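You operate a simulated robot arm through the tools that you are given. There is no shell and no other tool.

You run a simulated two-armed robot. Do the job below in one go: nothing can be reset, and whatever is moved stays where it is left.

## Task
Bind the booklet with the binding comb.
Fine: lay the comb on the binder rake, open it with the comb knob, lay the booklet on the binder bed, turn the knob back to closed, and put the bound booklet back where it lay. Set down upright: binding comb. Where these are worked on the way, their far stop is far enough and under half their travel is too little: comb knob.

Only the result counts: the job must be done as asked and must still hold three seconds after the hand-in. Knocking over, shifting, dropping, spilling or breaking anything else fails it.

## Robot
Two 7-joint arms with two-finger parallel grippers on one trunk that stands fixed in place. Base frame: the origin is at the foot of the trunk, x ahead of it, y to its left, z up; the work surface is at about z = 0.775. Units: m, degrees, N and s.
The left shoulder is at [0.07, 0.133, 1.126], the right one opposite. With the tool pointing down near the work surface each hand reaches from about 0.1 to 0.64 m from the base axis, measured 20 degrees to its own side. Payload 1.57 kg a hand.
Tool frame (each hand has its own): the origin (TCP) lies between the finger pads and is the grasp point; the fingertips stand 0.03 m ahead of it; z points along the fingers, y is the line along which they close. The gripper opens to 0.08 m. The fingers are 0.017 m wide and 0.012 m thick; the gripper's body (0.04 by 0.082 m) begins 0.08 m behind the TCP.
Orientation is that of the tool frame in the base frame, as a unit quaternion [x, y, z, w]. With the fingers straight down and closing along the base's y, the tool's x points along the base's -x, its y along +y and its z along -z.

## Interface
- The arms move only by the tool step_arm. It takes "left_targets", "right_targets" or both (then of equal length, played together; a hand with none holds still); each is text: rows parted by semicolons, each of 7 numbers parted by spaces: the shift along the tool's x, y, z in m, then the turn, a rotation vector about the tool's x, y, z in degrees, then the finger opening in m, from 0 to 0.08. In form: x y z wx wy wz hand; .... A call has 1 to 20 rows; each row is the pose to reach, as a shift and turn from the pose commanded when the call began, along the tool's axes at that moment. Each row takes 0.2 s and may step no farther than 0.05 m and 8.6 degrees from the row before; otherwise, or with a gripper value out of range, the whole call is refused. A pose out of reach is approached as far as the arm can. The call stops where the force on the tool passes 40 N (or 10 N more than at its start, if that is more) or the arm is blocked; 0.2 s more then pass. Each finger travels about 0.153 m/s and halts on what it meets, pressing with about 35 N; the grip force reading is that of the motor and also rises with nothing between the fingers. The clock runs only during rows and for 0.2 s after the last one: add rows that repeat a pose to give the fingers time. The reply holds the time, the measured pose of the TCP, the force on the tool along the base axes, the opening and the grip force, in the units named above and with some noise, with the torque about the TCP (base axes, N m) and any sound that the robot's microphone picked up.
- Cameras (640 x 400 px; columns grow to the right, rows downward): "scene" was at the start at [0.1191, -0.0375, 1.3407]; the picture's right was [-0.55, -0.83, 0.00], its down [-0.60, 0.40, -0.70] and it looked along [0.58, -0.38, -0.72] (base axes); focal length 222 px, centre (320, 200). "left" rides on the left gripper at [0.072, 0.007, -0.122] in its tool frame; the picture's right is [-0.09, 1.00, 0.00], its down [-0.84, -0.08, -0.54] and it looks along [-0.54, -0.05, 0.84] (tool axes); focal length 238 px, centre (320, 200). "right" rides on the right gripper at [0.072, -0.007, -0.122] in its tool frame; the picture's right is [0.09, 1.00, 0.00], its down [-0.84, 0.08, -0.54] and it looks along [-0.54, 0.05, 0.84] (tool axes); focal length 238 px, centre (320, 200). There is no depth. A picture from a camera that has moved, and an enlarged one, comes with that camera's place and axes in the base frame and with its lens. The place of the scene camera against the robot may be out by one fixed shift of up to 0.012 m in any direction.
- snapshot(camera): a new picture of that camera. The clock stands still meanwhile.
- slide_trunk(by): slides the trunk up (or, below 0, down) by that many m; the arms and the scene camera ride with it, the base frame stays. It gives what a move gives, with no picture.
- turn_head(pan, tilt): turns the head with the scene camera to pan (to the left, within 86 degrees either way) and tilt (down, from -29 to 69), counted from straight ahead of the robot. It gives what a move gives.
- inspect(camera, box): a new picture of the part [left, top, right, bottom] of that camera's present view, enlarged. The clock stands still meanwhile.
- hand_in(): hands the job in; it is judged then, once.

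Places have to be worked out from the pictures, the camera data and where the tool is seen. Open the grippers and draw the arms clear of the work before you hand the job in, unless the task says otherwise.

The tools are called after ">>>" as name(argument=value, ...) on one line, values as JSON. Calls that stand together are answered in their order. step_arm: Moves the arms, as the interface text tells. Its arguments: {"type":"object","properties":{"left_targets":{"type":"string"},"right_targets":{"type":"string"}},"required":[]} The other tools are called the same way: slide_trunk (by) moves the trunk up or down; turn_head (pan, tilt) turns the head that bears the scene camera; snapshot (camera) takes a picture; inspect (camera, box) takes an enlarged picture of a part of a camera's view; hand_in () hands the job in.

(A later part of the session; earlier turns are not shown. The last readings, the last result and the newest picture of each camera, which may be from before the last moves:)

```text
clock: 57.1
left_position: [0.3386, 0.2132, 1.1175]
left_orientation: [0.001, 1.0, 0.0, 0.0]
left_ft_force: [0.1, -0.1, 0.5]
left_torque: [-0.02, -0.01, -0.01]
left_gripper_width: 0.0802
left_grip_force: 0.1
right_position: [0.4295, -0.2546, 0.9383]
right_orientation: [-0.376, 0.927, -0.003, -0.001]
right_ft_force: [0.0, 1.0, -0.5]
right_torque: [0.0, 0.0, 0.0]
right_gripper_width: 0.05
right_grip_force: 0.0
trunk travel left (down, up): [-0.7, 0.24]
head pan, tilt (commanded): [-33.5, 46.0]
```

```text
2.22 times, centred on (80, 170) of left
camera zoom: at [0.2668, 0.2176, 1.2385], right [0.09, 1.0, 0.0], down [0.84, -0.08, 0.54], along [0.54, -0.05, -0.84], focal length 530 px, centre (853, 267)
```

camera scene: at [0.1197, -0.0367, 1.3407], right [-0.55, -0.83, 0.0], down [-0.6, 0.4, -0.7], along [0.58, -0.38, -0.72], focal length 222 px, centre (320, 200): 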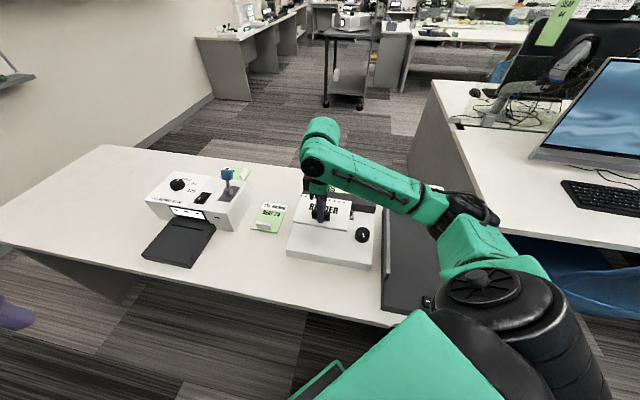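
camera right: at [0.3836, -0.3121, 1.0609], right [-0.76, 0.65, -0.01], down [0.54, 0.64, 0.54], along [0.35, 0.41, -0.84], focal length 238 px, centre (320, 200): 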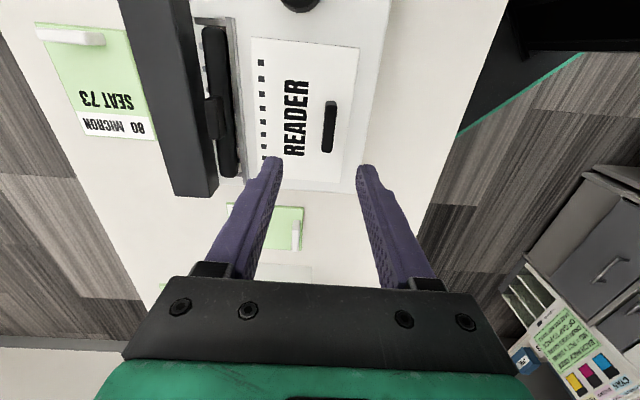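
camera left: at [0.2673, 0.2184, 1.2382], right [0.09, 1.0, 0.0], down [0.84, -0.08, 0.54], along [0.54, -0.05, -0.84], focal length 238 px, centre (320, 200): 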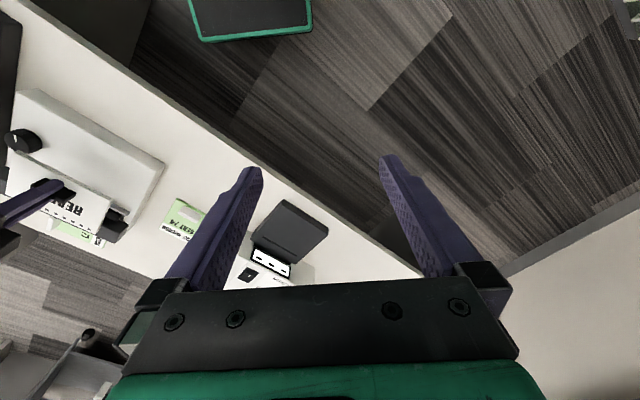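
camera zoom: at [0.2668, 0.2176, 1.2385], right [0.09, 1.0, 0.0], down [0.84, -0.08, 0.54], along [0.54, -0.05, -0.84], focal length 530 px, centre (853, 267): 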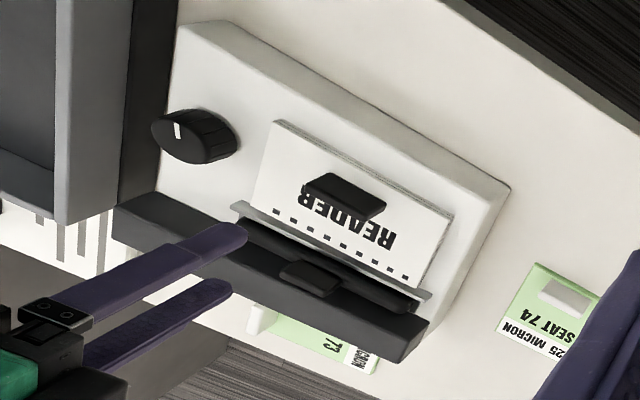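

The booklet lies flat, parallel to the rail with a 5–7 mm gap, and comb and knob are unchanged. Now I swing the hand back above the knob, turning to yaw ≈ −135° so its fingers lie along the binder's depth and can then turn the knob counter-clockwise in one sweep.

>>> step_arm(right_targets="0.0118 -0.0033 0 0 0 8 0.06; 0.0235 -0.0065 0 0 0 16 0.07; 0.0353 -0.0098 0 0 0 24 0.07; 0.047 -0.0131 0 0 0 32 0.07; 0.0588 -0.0164 0 0 0 40 0.07; 0.0706 -0.0196 0 0 0 48 0.07; 0.0823 -0.0229 0 0 0 56 0.07; 0.0941 -0.0262 0 0 0 64 0.07; 0.1058 -0.0294 0 0 0 72 0.07; 0.1176 -0.0327 0 0 0 80 0.07; 0.1176 -0.0327 0 0 0 88 0.07; 0.1176 -0.0327 0 0 0 96 0.07; 0.1176 -0.0327 0 0 0 104 0.07; 0.1176 -0.0327 0 0 0 112 0.07; 0.1176 -0.0327 0 0 0 120 0.07; 0.1176 -0.0327 0 0 0 128 0.07; 0.1176 -0.0327 0 0 0 136 0.07; 0.1176 -0.0327 0 0 0 144 0.07; 0.1176 -0.0327 0 0 0 152 0.07; 0.1176 -0.0327 0 0 0 160 0.07")

>>> step_arm(right_targets="0 0 0 0 0 6 0.07; 0 0 0 0 0 12 0.07; 0 0 0 0 0 18 0.07; 0 0 0 0 0 18 0.07")

>>> inspect(camera="right", box=[220, 50, 420, 200])

>>> snapshot(camera="scene")

```text
clock: 61.4
left_position: [0.3389, 0.2136, 1.1168]
left_orientation: [0.001, 1.0, 0.001, 0.0]
left_ft_force: [0.1, 0.5, -0.4]
left_torque: [0.02, 0.0, -0.01]
left_gripper_width: 0.08
left_grip_force: 0.1
right_position: [0.3677, -0.3599, 0.9411]
right_orientation: [0.848, 0.53, -0.001, 0.004]
right_ft_force: [-0.6, -0.2, 0.6]
right_torque: [0.01, 0.01, 0.02]
right_gripper_width: 0.0697
right_grip_force: 0.0
trunk travel left (down, up): [-0.7, 0.24]
head pan, tilt (commanded): [-33.5, 46.0]
```

```text
clock: 62.4
left_position: [0.3395, 0.2119, 1.1164]
left_orientation: [0.001, 1.0, 0.0, -0.001]
left_ft_force: [-1.0, 0.0, -0.1]
left_torque: [-0.01, 0.01, 0.02]
left_gripper_width: 0.0799
left_grip_force: 0.1
right_position: [0.3674, -0.3603, 0.9401]
right_orientation: [0.92, 0.392, -0.001, 0.003]
right_ft_force: [0.6, 0.1, 0.3]
right_torque: [0.0, 0.05, 0.02]
right_gripper_width: 0.0702
right_grip_force: 0.1
trunk travel left (down, up): [-0.7, 0.24]
head pan, tilt (commanded): [-33.5, 46.0]
```

```text
2.67 times, centred on (320, 125) of right
camera zoom: at [0.412, -0.3038, 1.0608], right [0.78, -0.62, 0.01], down [-0.53, -0.65, 0.55], along [-0.34, -0.43, -0.84], focal length 636 px, centre (320, 400)
```

zoom: 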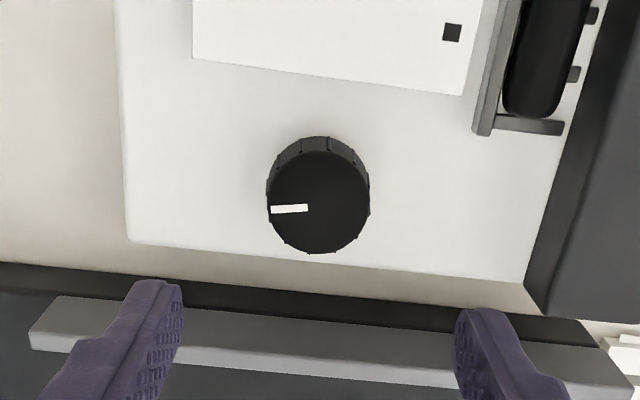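

```text
taken
camera scene: at [0.1191, -0.0374, 1.3407], right [-0.55, -0.83, 0.0], down [-0.6, 0.4, -0.7], along [0.58, -0.38, -0.72], focal length 222 px, centre (320, 200)
```

scene: 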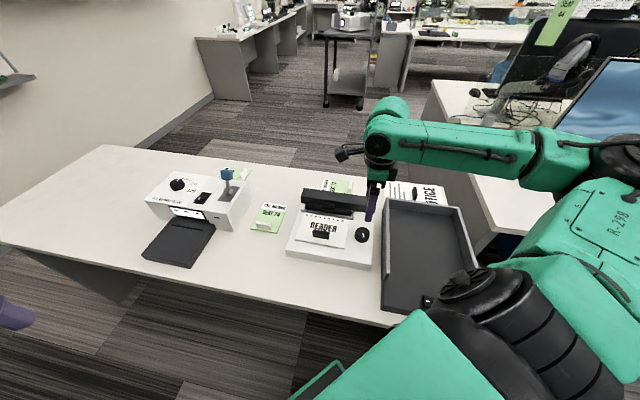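

The knob is centred under the hand (within 1 mm), pointer at ≈147°. I descend around it and close.

>>> step_arm(right_targets="0.001 0 0.04 0 0 0 0.07; 0.001 0 0.08 0 0 0 0.07; 0.001 0 0.11 0 0 0 0.07; 0.001 0 0.126 0 0 0 0.07; 0.001 0 0.126 0 0 0 0.05; 0.001 0 0.126 0 0 0 0.03; 0.001 0 0.126 0 0 0 0.03; 0.001 0 0.126 0 0 0 0.03")

>>> inspect(camera="right", box=[230, 70, 410, 250])

```text
clock: 64.2
left_position: [0.3395, 0.2132, 1.1179]
left_orientation: [0.0, 1.0, 0.0, 0.0]
left_ft_force: [0.9, -1.2, -0.3]
left_torque: [-0.01, 0.02, 0.01]
left_gripper_width: 0.0799
left_grip_force: 0.0
right_position: [0.3676, -0.3605, 0.8116]
right_orientation: [0.92, 0.392, -0.003, 0.002]
right_ft_force: [-7.3, 8.3, -9.7]
right_torque: [0.42, -0.03, 0.03]
right_gripper_width: 0.0432
right_grip_force: 45.4
trunk travel left (down, up): [-0.7, 0.24]
head pan, tilt (commanded): [-33.5, 46.0]
```

```text
2.22 times, centred on (320, 160) of right
camera zoom: at [0.4117, -0.3048, 0.9331], right [0.78, -0.62, 0.0], down [-0.52, -0.65, 0.55], along [-0.34, -0.43, -0.84], focal length 530 px, centre (320, 289)
```

zoom: 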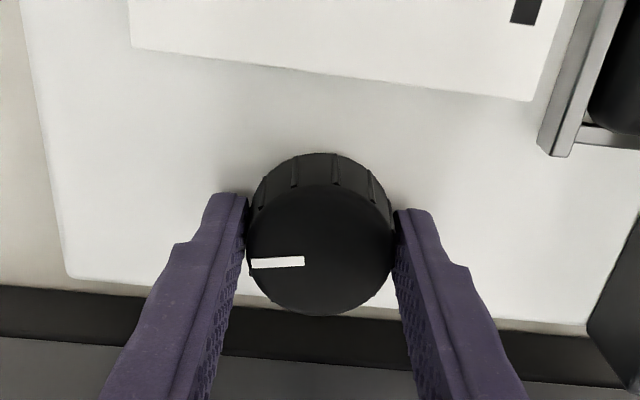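

The knob is gripped. I turn counter-clockwise, first 56° in 7° steps, watching the force and the pointer.

>>> step_arm(right_targets="0 0 0 0 0 -7 0.03; 0 0 0 0 0 -14 0.03; 0 0 0 0 0 -21 0.03; 0 0 0 0 0 -28 0.03; 0 0 0 0 0 -35 0.03; 0 0 0 0 0 -42 0.03; 0 0 0 0 0 -49 0.03; 0 0 0 0 0 -56 0.03; 0 0 0 0 0 -56 0.03")

>>> inspect(camera="right", box=[230, 70, 410, 250])

```text
clock: 66.2
left_position: [0.3402, 0.2112, 1.1176]
left_orientation: [0.001, 1.0, 0.0, 0.0]
left_ft_force: [0.6, -0.5, 0.3]
left_torque: [-0.01, -0.01, -0.01]
left_gripper_width: 0.0802
left_grip_force: 0.0
right_position: [0.3674, -0.3595, 0.8139]
right_orientation: [0.628, 0.778, -0.003, 0.001]
right_ft_force: [-8.9, 8.5, -21.5]
right_torque: [-0.07, 0.32, 0.04]
right_gripper_width: 0.043
right_grip_force: 44.8
trunk travel left (down, up): [-0.7, 0.24]
head pan, tilt (commanded): [-33.5, 46.0]
```

```text
2.22 times, centred on (320, 160) of right
camera zoom: at [0.3454, -0.2925, 0.9333], right [0.95, 0.3, 0.0], down [0.25, -0.8, 0.55], along [0.16, -0.52, -0.84], focal length 530 px, centre (320, 289)
```

zoom: 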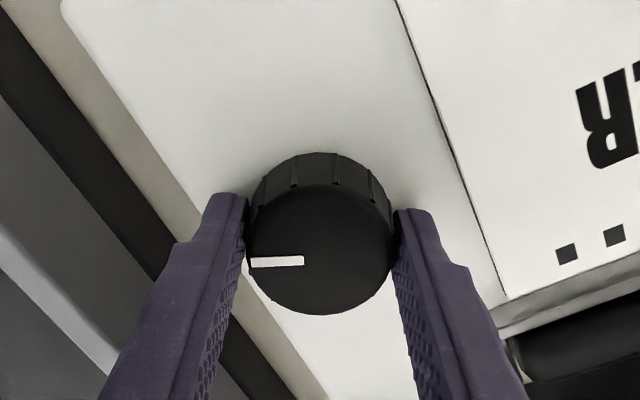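

It follows well (56°). I continue counter-clockwise another 56°, lowering 0.5 mm to ease the vertical pull.

>>> step_arm(right_targets="0 0 0.0005 0 0 -7 0.03; 0 0 0.0005 0 0 -14 0.03; 0 0 0.0005 0 0 -21 0.03; 0 0 0.0005 0 0 -28 0.03; 0 0 0.0005 0 0 -35 0.03; 0 0 0.0005 0 0 -42 0.03; 0 0 0.0005 0 0 -49 0.03; 0 0 0.0005 0 0 -56 0.03; 0 0 0.0005 0 0 -56 0.03")

>>> inspect(camera="right", box=[230, 70, 410, 250])

>>> snapshot(camera="scene")

```text
clock: 68.2
left_position: [0.3392, 0.2109, 1.1179]
left_orientation: [0.0, 1.0, 0.0, -0.001]
left_ft_force: [-1.1, 0.1, 0.2]
left_torque: [0.02, 0.03, 0.02]
left_gripper_width: 0.08
left_grip_force: 0.0
right_position: [0.3685, -0.3606, 0.8131]
right_orientation: [0.188, 0.982, -0.003, 0.001]
right_ft_force: [-9.0, 7.9, -19.4]
right_torque: [0.07, -0.22, 0.01]
right_gripper_width: 0.0432
right_grip_force: 44.7
trunk travel left (down, up): [-0.7, 0.24]
head pan, tilt (commanded): [-33.5, 46.0]
```

```text
2.22 times, centred on (320, 160) of right
camera zoom: at [0.298, -0.3406, 0.9337], right [0.28, 0.96, -0.01], down [0.81, -0.23, 0.54], along [0.52, -0.16, -0.84], focal length 530 px, centre (320, 289)
```

zoom: 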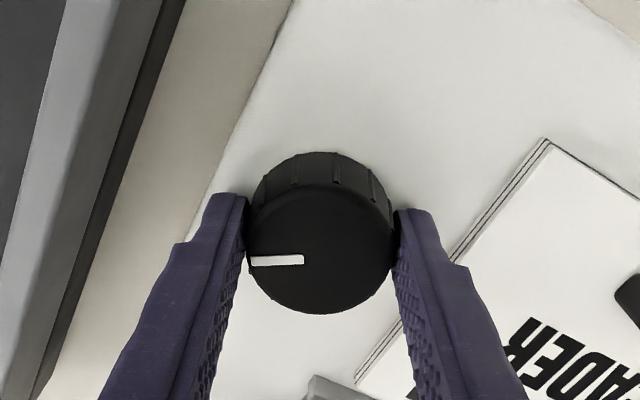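

```text
taken
camera scene: at [0.1194, -0.038, 1.3406], right [-0.55, -0.83, 0.0], down [-0.6, 0.4, -0.69], along [0.58, -0.38, -0.72], focal length 222 px, centre (320, 200)
```

scene: 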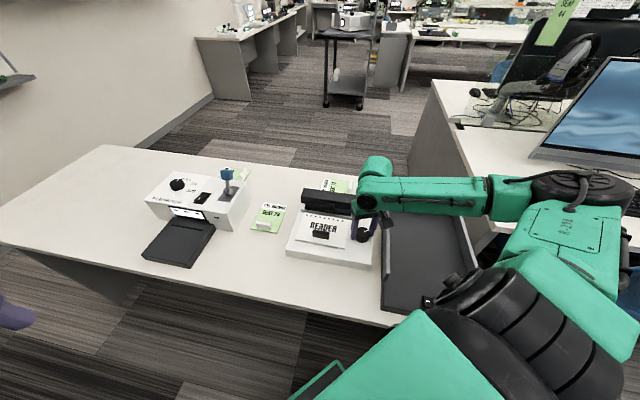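

112° done and following; the fingers pass clear of the booklet by about 1 cm. I continue 42° more.

>>> step_arm(right_targets="0 0 0.0005 0 0 -7 0.03; 0 0 0.0005 0 0 -14 0.03; 0 0 0.0005 0 0 -21 0.03; 0 0 0.0005 0 0 -28 0.03; 0 0 0.0005 0 0 -35 0.03; 0 0 0.0005 0 0 -42 0.03; 0 0 0.0005 0 0 -42 0.03")

>>> inspect(camera="right", box=[230, 70, 410, 250])

>>> inspect(camera="scene", box=[280, 170, 400, 270])

```text
clock: 69.8
left_position: [0.3383, 0.2129, 1.1183]
left_orientation: [0.001, 1.0, 0.0, 0.0]
left_ft_force: [-0.7, 0.3, -0.4]
left_torque: [0.02, -0.03, 0.01]
left_gripper_width: 0.08
left_grip_force: 0.1
right_position: [0.3684, -0.359, 0.8132]
right_orientation: [-0.175, 0.985, -0.002, 0.001]
right_ft_force: [-9.7, 10.0, -13.1]
right_torque: [0.69, -0.5, -0.02]
right_gripper_width: 0.043
right_grip_force: 45.5
trunk travel left (down, up): [-0.7, 0.24]
head pan, tilt (commanded): [-33.5, 46.0]
```

```text
2.22 times, centred on (320, 160) of right
camera zoom: at [0.3019, -0.3918, 0.934], right [-0.43, 0.9, -0.01], down [0.76, 0.37, 0.54], along [0.49, 0.23, -0.84], focal length 530 px, centre (320, 289)
```

zoom: 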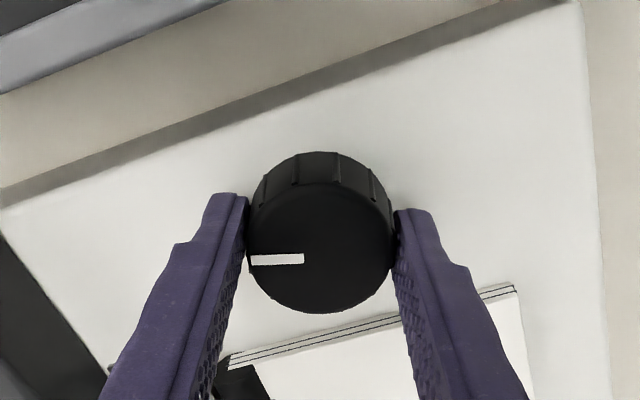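

```text
4.00 times, centred on (340, 220) of scene
camera zoom: at [0.1184, -0.037, 1.3408], right [-0.55, -0.83, 0.0], down [-0.6, 0.4, -0.7], along [0.58, -0.38, -0.72], focal length 888 px, centre (240, 120)
```

zoom: 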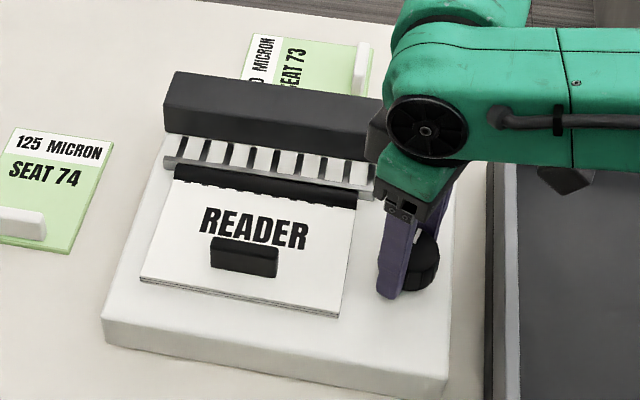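

The comb has left the rake and now sits along the booklet's punched edge — it is bound. I finish turning the knob back to its closed stop (about 19° left), in small steps.

>>> step_arm(right_targets="0 0 0 0 0 -5 0.03; 0 0 0 0 0 -10 0.03; 0 0 0 0 0 -15 0.03; 0 0 0 0 0 -20 0.03; 0 0 0 0 0 -20 0.03")

>>> inspect(camera="right", box=[230, 70, 410, 250])

```text
clock: 71.0
left_position: [0.3392, 0.2141, 1.1177]
left_orientation: [0.001, 1.0, -0.001, -0.001]
left_ft_force: [-0.4, -0.9, -0.2]
left_torque: [0.01, -0.01, 0.03]
left_gripper_width: 0.08
left_grip_force: 0.1
right_position: [0.368, -0.3593, 0.8132]
right_orientation: [-0.343, 0.939, -0.004, 0.0]
right_ft_force: [-5.4, 12.3, -8.8]
right_torque: [0.23, 0.42, -0.44]
right_gripper_width: 0.0428
right_grip_force: 44.9
trunk travel left (down, up): [-0.7, 0.24]
head pan, tilt (commanded): [-33.5, 46.0]
```

```text
2.22 times, centred on (320, 160) of right
camera zoom: at [0.3167, -0.4114, 0.9347], right [-0.71, 0.7, -0.01], down [0.59, 0.6, 0.54], along [0.38, 0.38, -0.84], focal length 530 px, centre (320, 289)
```

zoom: 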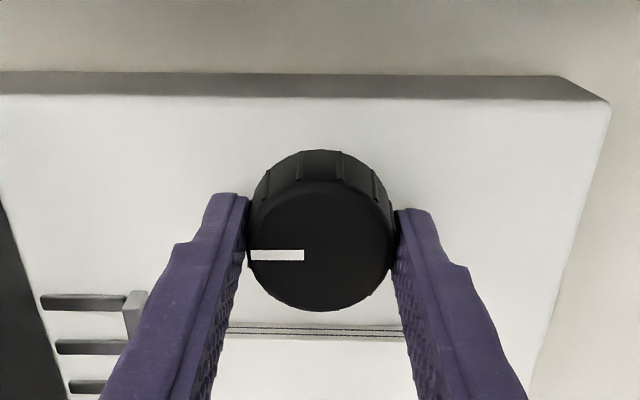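

Torque of −0.44 N·m shows the closed stop. I press 3° more to be sure, then release and lift off.

>>> step_arm(right_targets="0 0 0 0 0 -3 0.03; 0 0 0 0 0 -3 0.03; 0 0 0 0 0 -1 0.035; 0 0 0 0 0 0 0.05; 0 0 0 0 0 0 0.065; 0 0 0 0 0 0 0.065; 0 0 -0.03 0 0 0 0.065; 0 0 -0.07 0 0 0 0.065; 0 0 -0.12 0 0 0 0.065; 0 0 -0.12 0 0 0 0.065")

>>> snapshot(camera="right")

>>> inspect(camera="scene", box=[280, 170, 400, 270])

>>> inspect(camera="scene", box=[340, 215, 385, 250])

>>> inspect(camera="left", box=[0, 80, 160, 260])

```text
clock: 73.2
left_position: [0.3392, 0.2113, 1.1185]
left_orientation: [0.001, 1.0, 0.0, 0.001]
left_ft_force: [-0.7, -1.0, 0.1]
left_torque: [-0.02, 0.0, 0.02]
left_gripper_width: 0.0802
left_grip_force: 0.0
right_position: [0.3708, -0.36, 0.9342]
right_orientation: [-0.344, 0.939, -0.003, 0.0]
right_ft_force: [0.2, -0.4, -0.3]
right_torque: [0.02, 0.01, -0.03]
right_gripper_width: 0.0654
right_grip_force: 0.0
trunk travel left (down, up): [-0.7, 0.24]
head pan, tilt (commanded): [-33.5, 46.0]
```

```text
taken
camera right: at [0.3177, -0.411, 1.055], right [-0.71, 0.7, -0.01], down [0.59, 0.6, 0.54], along [0.38, 0.38, -0.84], focal length 238 px, centre (320, 200)
```

right: 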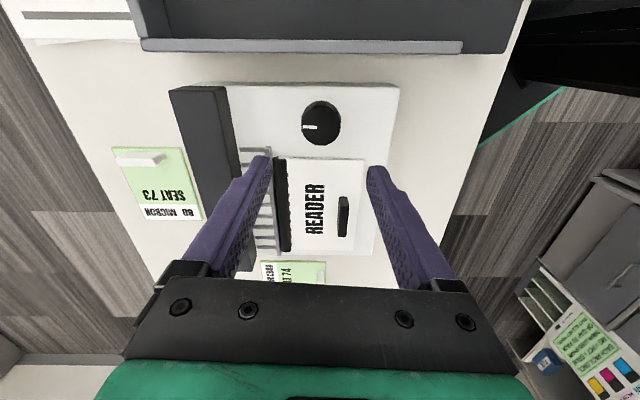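

```text
4.00 times, centred on (340, 220) of scene
camera zoom: at [0.1194, -0.0377, 1.3407], right [-0.55, -0.83, 0.0], down [-0.6, 0.4, -0.69], along [0.58, -0.38, -0.72], focal length 888 px, centre (240, 120)
```

zoom: 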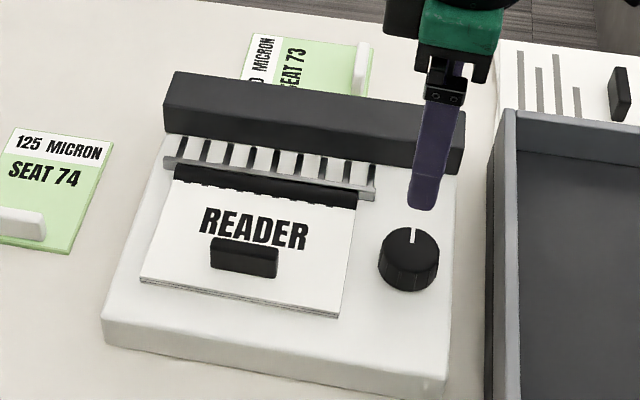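

```text
11.43 times, centred on (362, 232) of scene
camera zoom: at [0.1194, -0.0377, 1.3407], right [-0.55, -0.83, 0.0], down [-0.6, 0.4, -0.69], along [0.58, -0.38, -0.72], focal length 2538 px, centre (-166, -171)
```

zoom: 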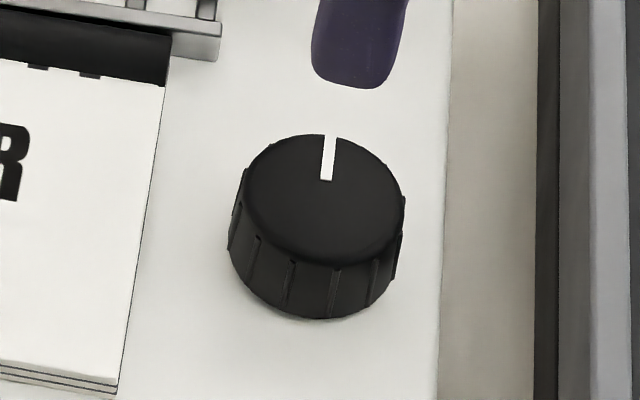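

```text
2.22 times, centred on (80, 170) of left
camera zoom: at [0.267, 0.2175, 1.2385], right [0.09, 1.0, 0.0], down [0.84, -0.08, 0.54], along [0.54, -0.05, -0.84], focal length 530 px, centre (853, 267)
```

zoom: 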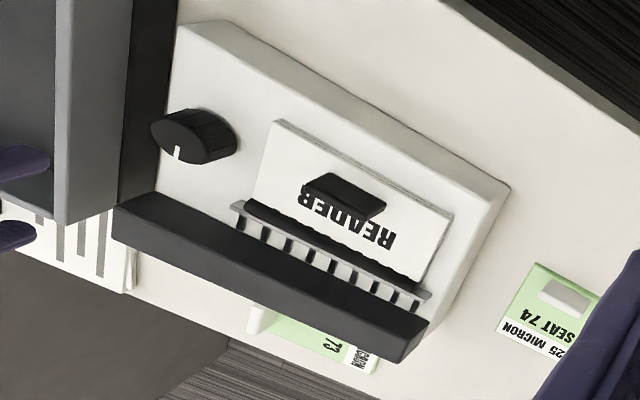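

The knob is back exactly at its original mark and the comb is bound on the booklet's edge. Now I go back above the booklet's fin (about (0.4295, −0.2565)) with yaw ≈ 44°.

>>> step_arm(right_targets="-0.0377 0.0133 0 0 0 -1.3 0.06; -0.0753 0.0267 0 0 0 -2.6 0.05; -0.113 0.04 0 0 0 -4 0.05; -0.113 0.04 0 0 0 -4 0.05; -0.113 0.04 0 0 0 -4 0.05")

>>> inspect(camera="right", box=[170, 0, 400, 200])

>>> snapshot(camera="right")

```text
clock: 74.3
left_position: [0.339, 0.212, 1.117]
left_orientation: [0.002, 1.0, 0.0, 0.0]
left_ft_force: [0.2, 0.5, 0.5]
left_torque: [0.02, -0.01, 0.01]
left_gripper_width: 0.0801
left_grip_force: 0.2
right_position: [0.4309, -0.255, 0.9309]
right_orientation: [-0.376, 0.927, -0.004, 0.0]
right_ft_force: [-0.5, 1.0, -1.1]
right_torque: [-0.04, -0.04, -0.02]
right_gripper_width: 0.05
right_grip_force: 0.0
trunk travel left (down, up): [-0.7, 0.24]
head pan, tilt (commanded): [-33.5, 46.0]
```

```text
2.00 times, centred on (285, 100) of right
camera zoom: at [0.3819, -0.3095, 1.0525], right [-0.76, 0.65, -0.01], down [0.55, 0.64, 0.54], along [0.35, 0.41, -0.84], focal length 477 px, centre (390, 400)
```

zoom: 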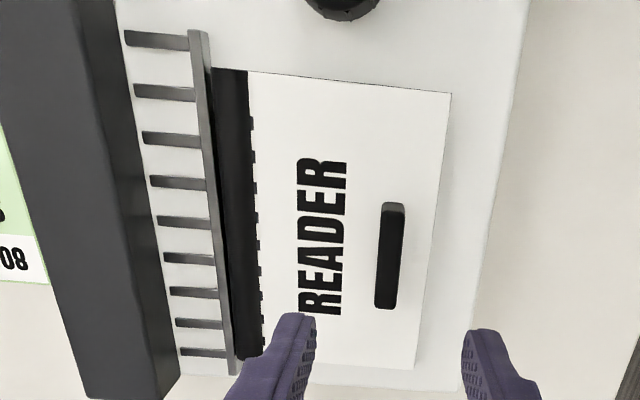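

```text
taken
camera right: at [0.3819, -0.3095, 1.0525], right [-0.76, 0.65, -0.01], down [0.55, 0.64, 0.54], along [0.35, 0.41, -0.84], focal length 238 px, centre (320, 200)
```

right: 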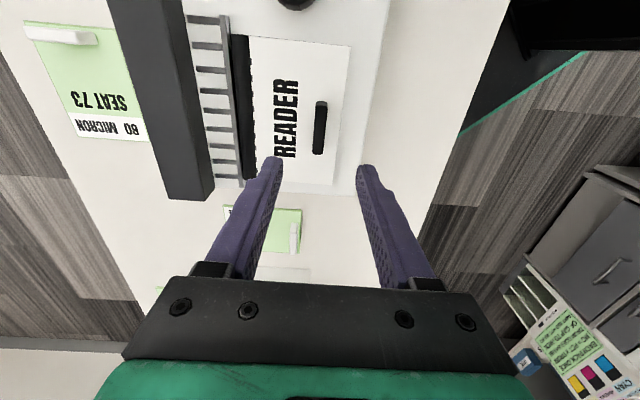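

The fin is right under the TCP and the booklet is aligned with the hand. I descend around the fin with a narrow opening and close on it.

>>> step_arm(right_targets="0.002 0 0.04 0 0 0 0.036; 0.002 0 0.08 0 0 0 0.03; 0.002 0 0.1 0 0 0 0.03; 0.002 0 0.107 0 0 0 0.03; 0.002 0 0.107 0 0 0 0.03")

>>> inspect(camera="right", box=[180, 40, 420, 240])

```text
clock: 75.5
left_position: [0.3395, 0.2126, 1.1173]
left_orientation: [0.001, 1.0, 0.0, 0.0]
left_ft_force: [-0.1, -0.2, 0.1]
left_torque: [0.03, 0.02, 0.01]
left_gripper_width: 0.0801
left_grip_force: 0.1
right_position: [0.4282, -0.2596, 0.824]
right_orientation: [-0.376, 0.926, -0.004, 0.0]
right_ft_force: [-0.1, -0.2, -0.4]
right_torque: [0.03, 0.03, 0.01]
right_gripper_width: 0.0299
right_grip_force: 0.1
trunk travel left (down, up): [-0.7, 0.24]
head pan, tilt (commanded): [-33.5, 46.0]
```

```text
2.00 times, centred on (300, 140) of right
camera zoom: at [0.3796, -0.3138, 0.9457], right [-0.76, 0.65, -0.01], down [0.55, 0.64, 0.54], along [0.35, 0.41, -0.84], focal length 477 px, centre (360, 320)
```

zoom: 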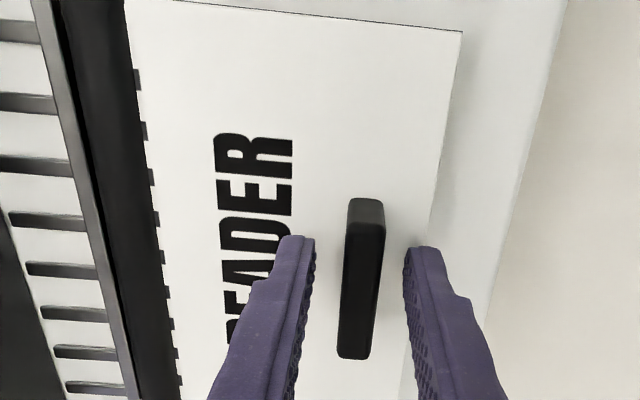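

The fin is centred. I go 2 mm deeper, close, and lift a few millimetres to check that the bound booklet comes along.

>>> step_arm(right_targets="0 0 0.002 0 0 0 0.02; 0 0 0.002 0 0 0 0.0; 0 0 0.002 0 0 0 0.0; 0 0 0.002 0 0 0 0.0; 0 0 -0.003 0 0 0 0.0; 0 0 -0.01 0 0 0 0.0; 0 0 -0.03 0 0 0 0.0; 0 0 -0.03 0 0 0 0.0")

>>> inspect(camera="right", box=[160, 0, 420, 250])

>>> inspect(camera="scene", box=[280, 170, 400, 270])

>>> inspect(camera="left", box=[0, 80, 160, 260])

```text
clock: 77.3
left_position: [0.3402, 0.2113, 1.1181]
left_orientation: [0.001, 1.0, -0.001, 0.0]
left_ft_force: [0.7, 0.2, 0.1]
left_torque: [0.0, 0.01, -0.01]
left_gripper_width: 0.0803
left_grip_force: 0.0
right_position: [0.4279, -0.2583, 0.8553]
right_orientation: [-0.376, 0.927, -0.003, -0.001]
right_ft_force: [0.5, 0.0, -0.3]
right_torque: [0.01, 0.02, -0.01]
right_gripper_width: 0.0112
right_grip_force: 29.0
trunk travel left (down, up): [-0.7, 0.24]
head pan, tilt (commanded): [-33.5, 46.0]
```

```text
1.60 times, centred on (290, 125) of right
camera zoom: at [0.3796, -0.3132, 0.9765], right [-0.76, 0.65, -0.01], down [0.55, 0.64, 0.54], along [0.35, 0.41, -0.84], focal length 381 px, centre (368, 320)
```

zoom: 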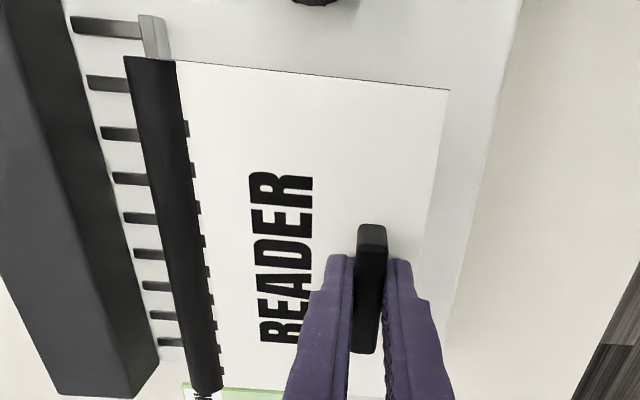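

```text
4.00 times, centred on (340, 220) of scene
camera zoom: at [0.1193, -0.0376, 1.3407], right [-0.55, -0.83, 0.0], down [-0.6, 0.4, -0.69], along [0.58, -0.38, -0.72], focal length 888 px, centre (240, 120)
```

zoom: 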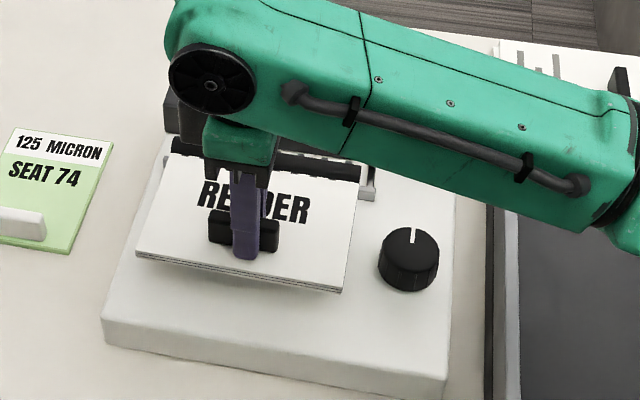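

```text
2.22 times, centred on (80, 170) of left
camera zoom: at [0.267, 0.2176, 1.2385], right [0.09, 1.0, 0.0], down [0.84, -0.08, 0.54], along [0.54, -0.05, -0.84], focal length 530 px, centre (853, 267)
```

zoom: 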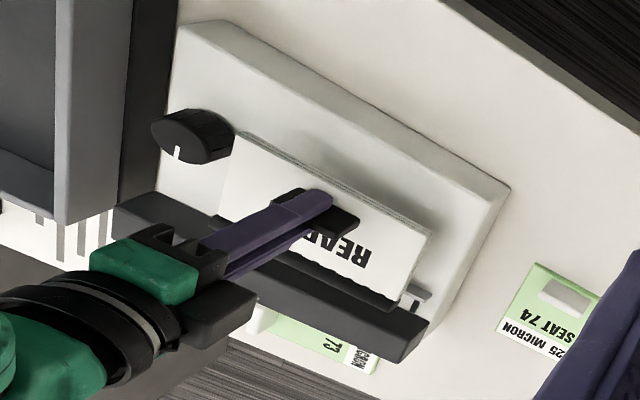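

The bound booklet with its comb spine hangs level in the grip. I raise it to z ≈ 0.915 and carry it back over its original place (TCP ≈ (0.483, −0.0255), yaw 44.5°).

>>> step_arm(right_targets="0 0 -0.03 0 0 0 0.0; 0 0 -0.06 0 0 0 0.0; -0.0337 0.0215 -0.06 0 0 0 0.0; -0.0674 0.043 -0.06 0 0 -0.1 0.0; -0.1011 0.0646 -0.06 0 0 -0.2 0.0; -0.1348 0.0861 -0.06 0 0 -0.3 0.0; -0.1685 0.1076 -0.06 0 0 -0.35 0.0; -0.2022 0.1291 -0.06 0 0 -0.35 0.0; -0.2022 0.1291 -0.06 0 0 -0.35 0.0; -0.2022 0.1291 -0.06 0 0 -0.35 0.0")

>>> snapshot(camera="right")

>>> snapshot(camera="scene")

>>> inspect(camera="left", box=[150, 120, 260, 220])

```text
clock: 79.5
left_position: [0.3392, 0.2137, 1.1177]
left_orientation: [0.001, 1.0, 0.001, 0.0]
left_ft_force: [-0.2, 0.6, 0.5]
left_torque: [0.01, -0.02, 0.04]
left_gripper_width: 0.0799
left_grip_force: 0.3
right_position: [0.4846, -0.0211, 0.9129]
right_orientation: [-0.379, 0.925, -0.003, -0.001]
right_ft_force: [-0.1, 0.6, -1.0]
right_torque: [-0.01, 0.01, 0.0]
right_gripper_width: 0.0109
right_grip_force: 29.0
trunk travel left (down, up): [-0.7, 0.24]
head pan, tilt (commanded): [-33.5, 46.0]
```

```text
taken
camera right: at [0.4371, -0.0775, 1.0342], right [-0.76, 0.65, -0.01], down [0.54, 0.65, 0.54], along [0.35, 0.41, -0.84], focal length 238 px, centre (320, 200)
```

right: 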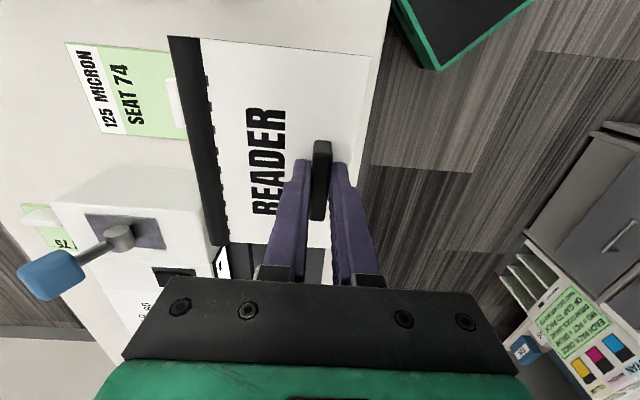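

```text
taken
camera scene: at [0.1193, -0.0373, 1.3407], right [-0.55, -0.83, 0.0], down [-0.6, 0.4, -0.7], along [0.58, -0.38, -0.72], focal length 222 px, centre (320, 200)
```

scene: 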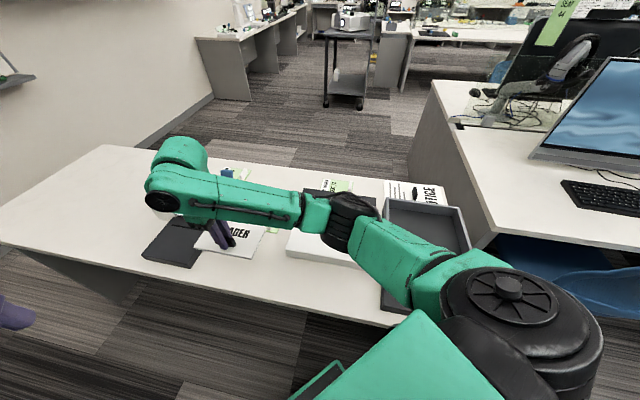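

```text
4.00 times, centred on (205, 170) of left
camera zoom: at [0.2669, 0.2179, 1.2384], right [0.09, 1.0, 0.0], down [0.84, -0.08, 0.54], along [0.54, -0.05, -0.84], focal length 953 px, centre (780, 320)
```

zoom: 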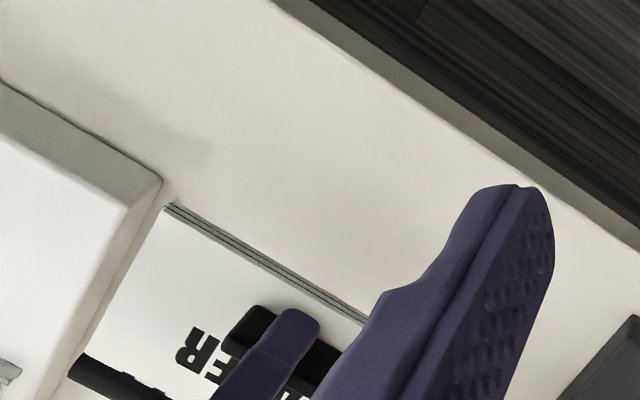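

Compared with the original grasp pose, the hand camera's place says I'm about 2 mm in x and 3.6 mm in y off. Before correcting I check how the booklet sits in the grip, using the same view box as in the first grasp.

>>> inspect(camera="right", box=[140, 0, 400, 250])

```text
1.60 times, centred on (270, 125) of right
camera zoom: at [0.4371, -0.0775, 1.0342], right [-0.76, 0.65, -0.01], down [0.54, 0.65, 0.54], along [0.35, 0.41, -0.84], focal length 381 px, centre (400, 320)
```

zoom: 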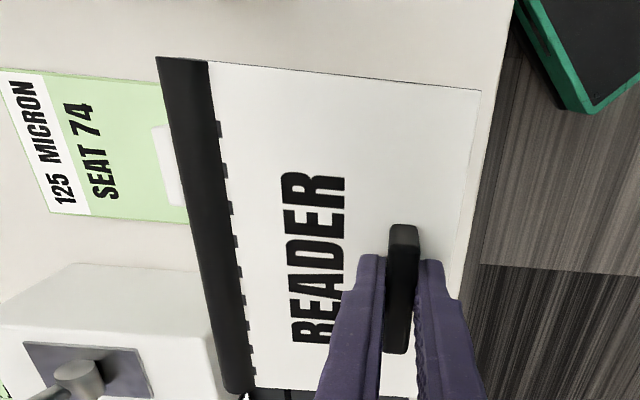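

The booklet sits about 1.7 mm further toward tool −x in this grip. I correct by (+5.6, −1.2) mm in the tool frame and +0.4° and lower to about 1 cm above the table.

>>> step_arm(right_targets="0.0056 -0.0012 0 0 0 0.4 0.0; 0.0056 -0.0012 0.04 0 0 0.4 0.0; 0.0056 -0.0012 0.08 0 0 0.4 0.0; 0.0056 -0.0012 0.11 0 0 0.4 0.0; 0.0056 -0.0012 0.12 0 0 0.4 0.0; 0.0056 -0.0012 0.12 0 0 0.4 0.0; 0.0056 -0.0012 0.12 0 0 0.4 0.0")

>>> snapshot(camera="right")

>>> inspect(camera="left", box=[150, 120, 260, 220])

>>> inspect(camera="scene", box=[200, 220, 300, 300])

```text
clock: 81.2
left_position: [0.3391, 0.2116, 1.1177]
left_orientation: [0.0, 1.0, 0.0, 0.0]
left_ft_force: [0.1, -0.3, -0.1]
left_torque: [0.02, 0.0, 0.03]
left_gripper_width: 0.0801
left_grip_force: 0.0
right_position: [0.4791, -0.0291, 0.7934]
right_orientation: [-0.375, 0.927, -0.004, -0.001]
right_ft_force: [0.4, 0.3, -1.4]
right_torque: [-0.02, 0.0, -0.02]
right_gripper_width: 0.0113
right_grip_force: 29.3
trunk travel left (down, up): [-0.7, 0.24]
head pan, tilt (commanded): [-33.5, 46.0]
```

```text
taken
camera right: at [0.431, -0.0852, 0.9147], right [-0.76, 0.65, -0.01], down [0.55, 0.64, 0.54], along [0.35, 0.41, -0.84], focal length 238 px, centre (320, 200)
```

right: 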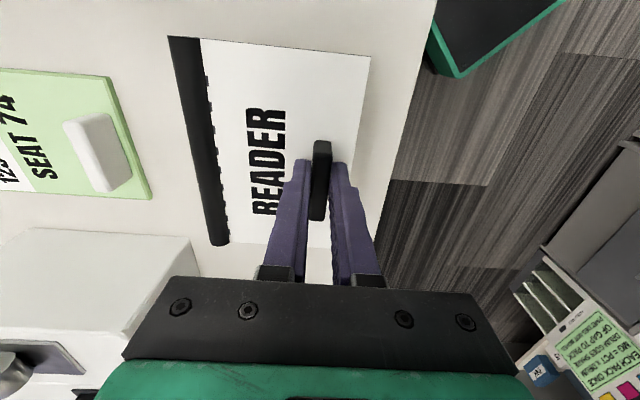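

```text
4.00 times, centred on (205, 170) of left
camera zoom: at [0.2669, 0.2178, 1.2384], right [0.09, 1.0, 0.0], down [0.84, -0.08, 0.54], along [0.54, -0.05, -0.84], focal length 953 px, centre (780, 320)
```

zoom: 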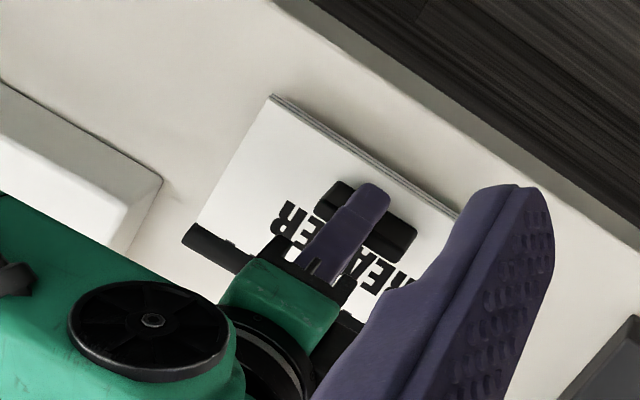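

```text
5.00 times, centred on (250, 260) of scene
camera zoom: at [0.1193, -0.0374, 1.3407], right [-0.55, -0.83, 0.0], down [-0.6, 0.4, -0.7], along [0.58, -0.38, -0.72], focal length 1110 px, centre (670, -100)
```

zoom: 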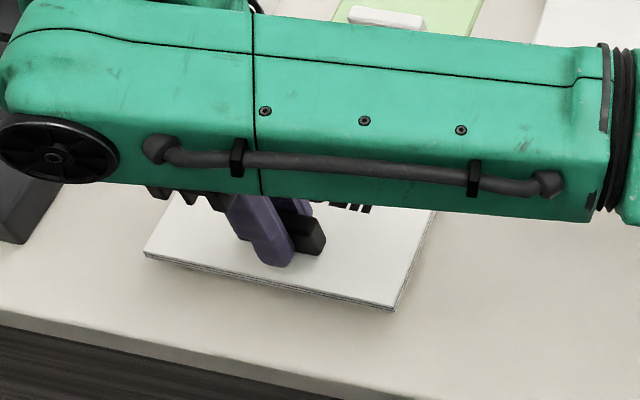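

All three views agree the booklet is about 3 mm too far toward (−x, −y). I correct by −3 mm along tool x and lower 6 mm more.

>>> step_arm(right_targets="-0.003 0 0 0 0 -0.2 0.0; -0.003 0 0.003 0 0 -0.2 0.0; -0.003 0 0.006 0 0 -0.2 0.0; -0.003 0 0.006 0 0 -0.2 0.0")

>>> inspect(camera="left", box=[150, 120, 260, 220])

>>> inspect(camera="scene", box=[200, 220, 300, 300])

```text
clock: 82.2
left_position: [0.3383, 0.2114, 1.1168]
left_orientation: [0.001, 1.0, 0.001, 0.0]
left_ft_force: [0.0, 0.4, -0.7]
left_torque: [-0.01, 0.04, 0.01]
left_gripper_width: 0.08
left_grip_force: 0.0
right_position: [0.4829, -0.029, 0.7882]
right_orientation: [-0.376, 0.926, -0.004, 0.0]
right_ft_force: [0.3, -0.5, -0.8]
right_torque: [0.03, 0.0, 0.0]
right_gripper_width: 0.0109
right_grip_force: 29.4
trunk travel left (down, up): [-0.7, 0.24]
head pan, tilt (commanded): [-33.5, 46.0]
```

```text
4.00 times, centred on (205, 170) of left
camera zoom: at [0.2669, 0.2178, 1.2384], right [0.09, 1.0, 0.0], down [0.84, -0.08, 0.54], along [0.54, -0.05, -0.84], focal length 953 px, centre (780, 320)
```

zoom: 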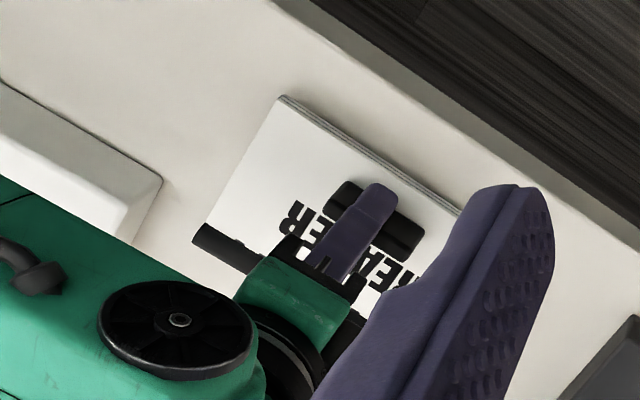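

```text
5.00 times, centred on (250, 260) of scene
camera zoom: at [0.1193, -0.0373, 1.3407], right [-0.55, -0.83, 0.0], down [-0.6, 0.4, -0.7], along [0.58, -0.38, -0.72], focal length 1110 px, centre (670, -100)
```

zoom: 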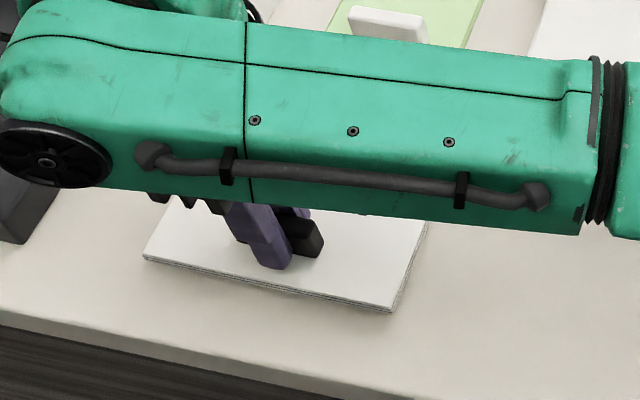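

Extrapolated to table height, the corners now match the original ones to within about a millimetre in both fixed views. I lower the last millimetres gently.

>>> step_arm(right_targets="0 0 0.0015 0 0 0 0.0; 0 0 0.003 0 0 0 0.0; 0 0 0.003 0 0 0 0.0")

```text
clock: 83.0
left_position: [0.3394, 0.2121, 1.1178]
left_orientation: [0.001, 1.0, -0.001, 0.001]
left_ft_force: [-0.7, 0.5, -0.3]
left_torque: [-0.03, -0.02, 0.04]
left_gripper_width: 0.0803
left_grip_force: 0.0
right_position: [0.4828, -0.0288, 0.7842]
right_orientation: [-0.377, 0.926, -0.002, -0.001]
right_ft_force: [0.4, -0.7, -0.1]
right_torque: [-0.01, -0.01, -0.02]
right_gripper_width: 0.0112
right_grip_force: 29.0
trunk travel left (down, up): [-0.7, 0.24]
head pan, tilt (commanded): [-33.5, 46.0]
```

No contact force yet; I lower 1.5 mm further.

>>> step_arm(right_targets="0 0 0.0008 0 0 0 0.0; 0 0 0.0016 0 0 0 0.0; 0 0 0.0016 0 0 0 0.0")

>>> inspect(camera="scene", box=[200, 220, 300, 300])

>>> inspect(camera="left", box=[150, 120, 260, 220])

```text
clock: 83.8
left_position: [0.3403, 0.2114, 1.1178]
left_orientation: [0.001, 1.0, 0.0, 0.0]
left_ft_force: [-0.7, 0.1, -1.3]
left_torque: [0.01, 0.01, -0.01]
left_gripper_width: 0.08
left_grip_force: 0.0
right_position: [0.4829, -0.0284, 0.7834]
right_orientation: [-0.377, 0.926, -0.003, -0.001]
right_ft_force: [0.8, 0.1, -0.6]
right_torque: [-0.01, 0.04, 0.01]
right_gripper_width: 0.0111
right_grip_force: 28.6
trunk travel left (down, up): [-0.7, 0.24]
head pan, tilt (commanded): [-33.5, 46.0]
```

```text
5.00 times, centred on (250, 260) of scene
camera zoom: at [0.1193, -0.0374, 1.3407], right [-0.55, -0.83, 0.0], down [-0.6, 0.4, -0.7], along [0.58, -0.38, -0.72], focal length 1110 px, centre (670, -100)
```

zoom: 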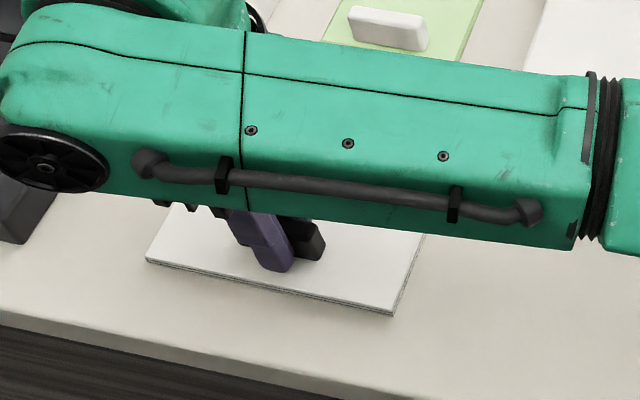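

```text
4.00 times, centred on (205, 170) of left
camera zoom: at [0.2669, 0.2178, 1.2384], right [0.09, 1.0, 0.0], down [0.84, -0.08, 0.54], along [0.54, -0.05, -0.84], focal length 953 px, centre (780, 320)
```

zoom: 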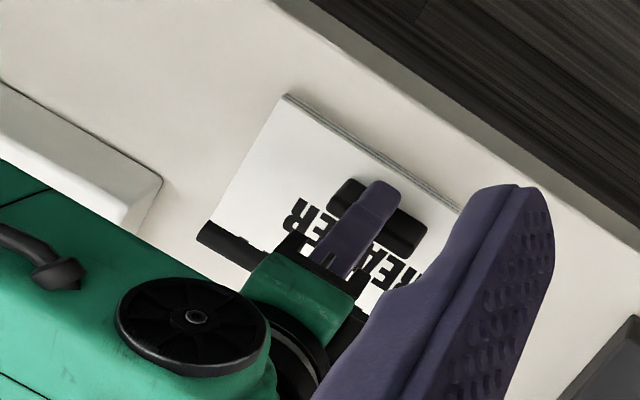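

Corners are nearly on the original marks; still no contact. Another 1.5 mm down.

>>> step_arm(right_targets="0 0 0.0008 0 0 0 0.0; 0 0 0.0016 0 0 0 0.0; 0 0 0.0016 0 0 0 0.0")

```text
clock: 84.5
left_position: [0.3387, 0.2117, 1.1163]
left_orientation: [0.001, 1.0, 0.0, 0.0]
left_ft_force: [0.7, 0.0, 0.7]
left_torque: [0.02, 0.03, 0.01]
left_gripper_width: 0.0799
left_grip_force: 0.0
right_position: [0.4828, -0.029, 0.7846]
right_orientation: [-0.377, 0.926, -0.003, 0.001]
right_ft_force: [2.0, 0.4, 9.7]
right_torque: [-0.33, 0.64, 0.05]
right_gripper_width: 0.0112
right_grip_force: 28.6
trunk travel left (down, up): [-0.7, 0.24]
head pan, tilt (commanded): [-33.5, 46.0]
```

Touchdown: about 10 N, mostly at one corner. I ease up 0.7 mm and open slightly, then look.

>>> step_arm(right_targets="0 0 -0.0007 0 0 0 0.0; 0 0 -0.0007 0 0 0 0.0125; 0 0 -0.0007 0 0 0 0.015; 0 0 -0.0007 0 0 0 0.016; 0 0 -0.0007 0 0 0 0.016")

>>> inspect(camera="right", box=[140, 0, 400, 250])

>>> inspect(camera="left", box=[150, 120, 260, 220])

>>> inspect(camera="scene", box=[200, 220, 300, 300])

```text
clock: 85.8
left_position: [0.3392, 0.2128, 1.1172]
left_orientation: [0.001, 1.0, 0.0, 0.0]
left_ft_force: [-1.2, 0.0, 0.2]
left_torque: [-0.02, 0.0, -0.02]
left_gripper_width: 0.0799
left_grip_force: 0.2
right_position: [0.4814, -0.0282, 0.7822]
right_orientation: [-0.377, 0.926, -0.004, 0.0]
right_ft_force: [0.3, 0.6, -0.2]
right_torque: [0.01, 0.0, -0.02]
right_gripper_width: 0.016
right_grip_force: 0.0
trunk travel left (down, up): [-0.7, 0.24]
head pan, tilt (commanded): [-33.5, 46.0]
```

```text
1.60 times, centred on (270, 125) of right
camera zoom: at [0.4344, -0.0835, 0.9035], right [-0.76, 0.65, -0.01], down [0.54, 0.64, 0.54], along [0.35, 0.41, -0.84], focal length 381 px, centre (400, 320)
```

zoom: 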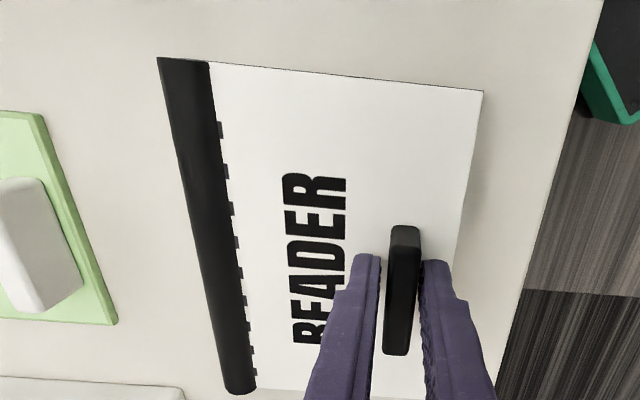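

```text
4.00 times, centred on (205, 170) of left
camera zoom: at [0.2667, 0.2179, 1.2385], right [0.09, 1.0, 0.0], down [0.84, -0.08, 0.54], along [0.54, -0.05, -0.84], focal length 953 px, centre (780, 320)
```

zoom: 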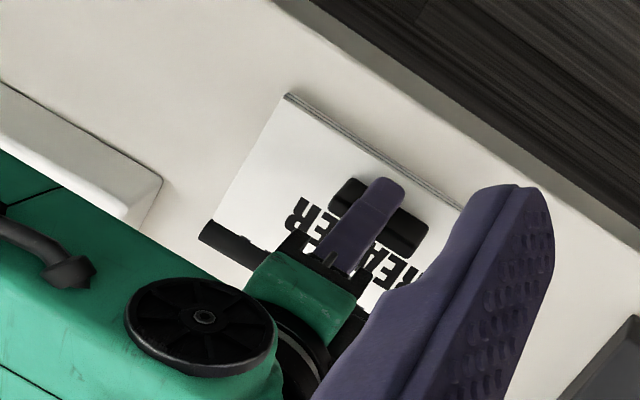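

```text
5.00 times, centred on (250, 260) of scene
camera zoom: at [0.1191, -0.0373, 1.3407], right [-0.55, -0.83, 0.0], down [-0.6, 0.4, -0.7], along [0.58, -0.38, -0.72], focal length 1110 px, centre (670, -100)
```

zoom: 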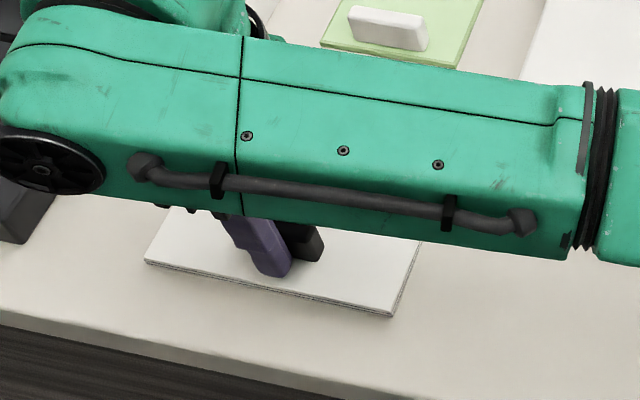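

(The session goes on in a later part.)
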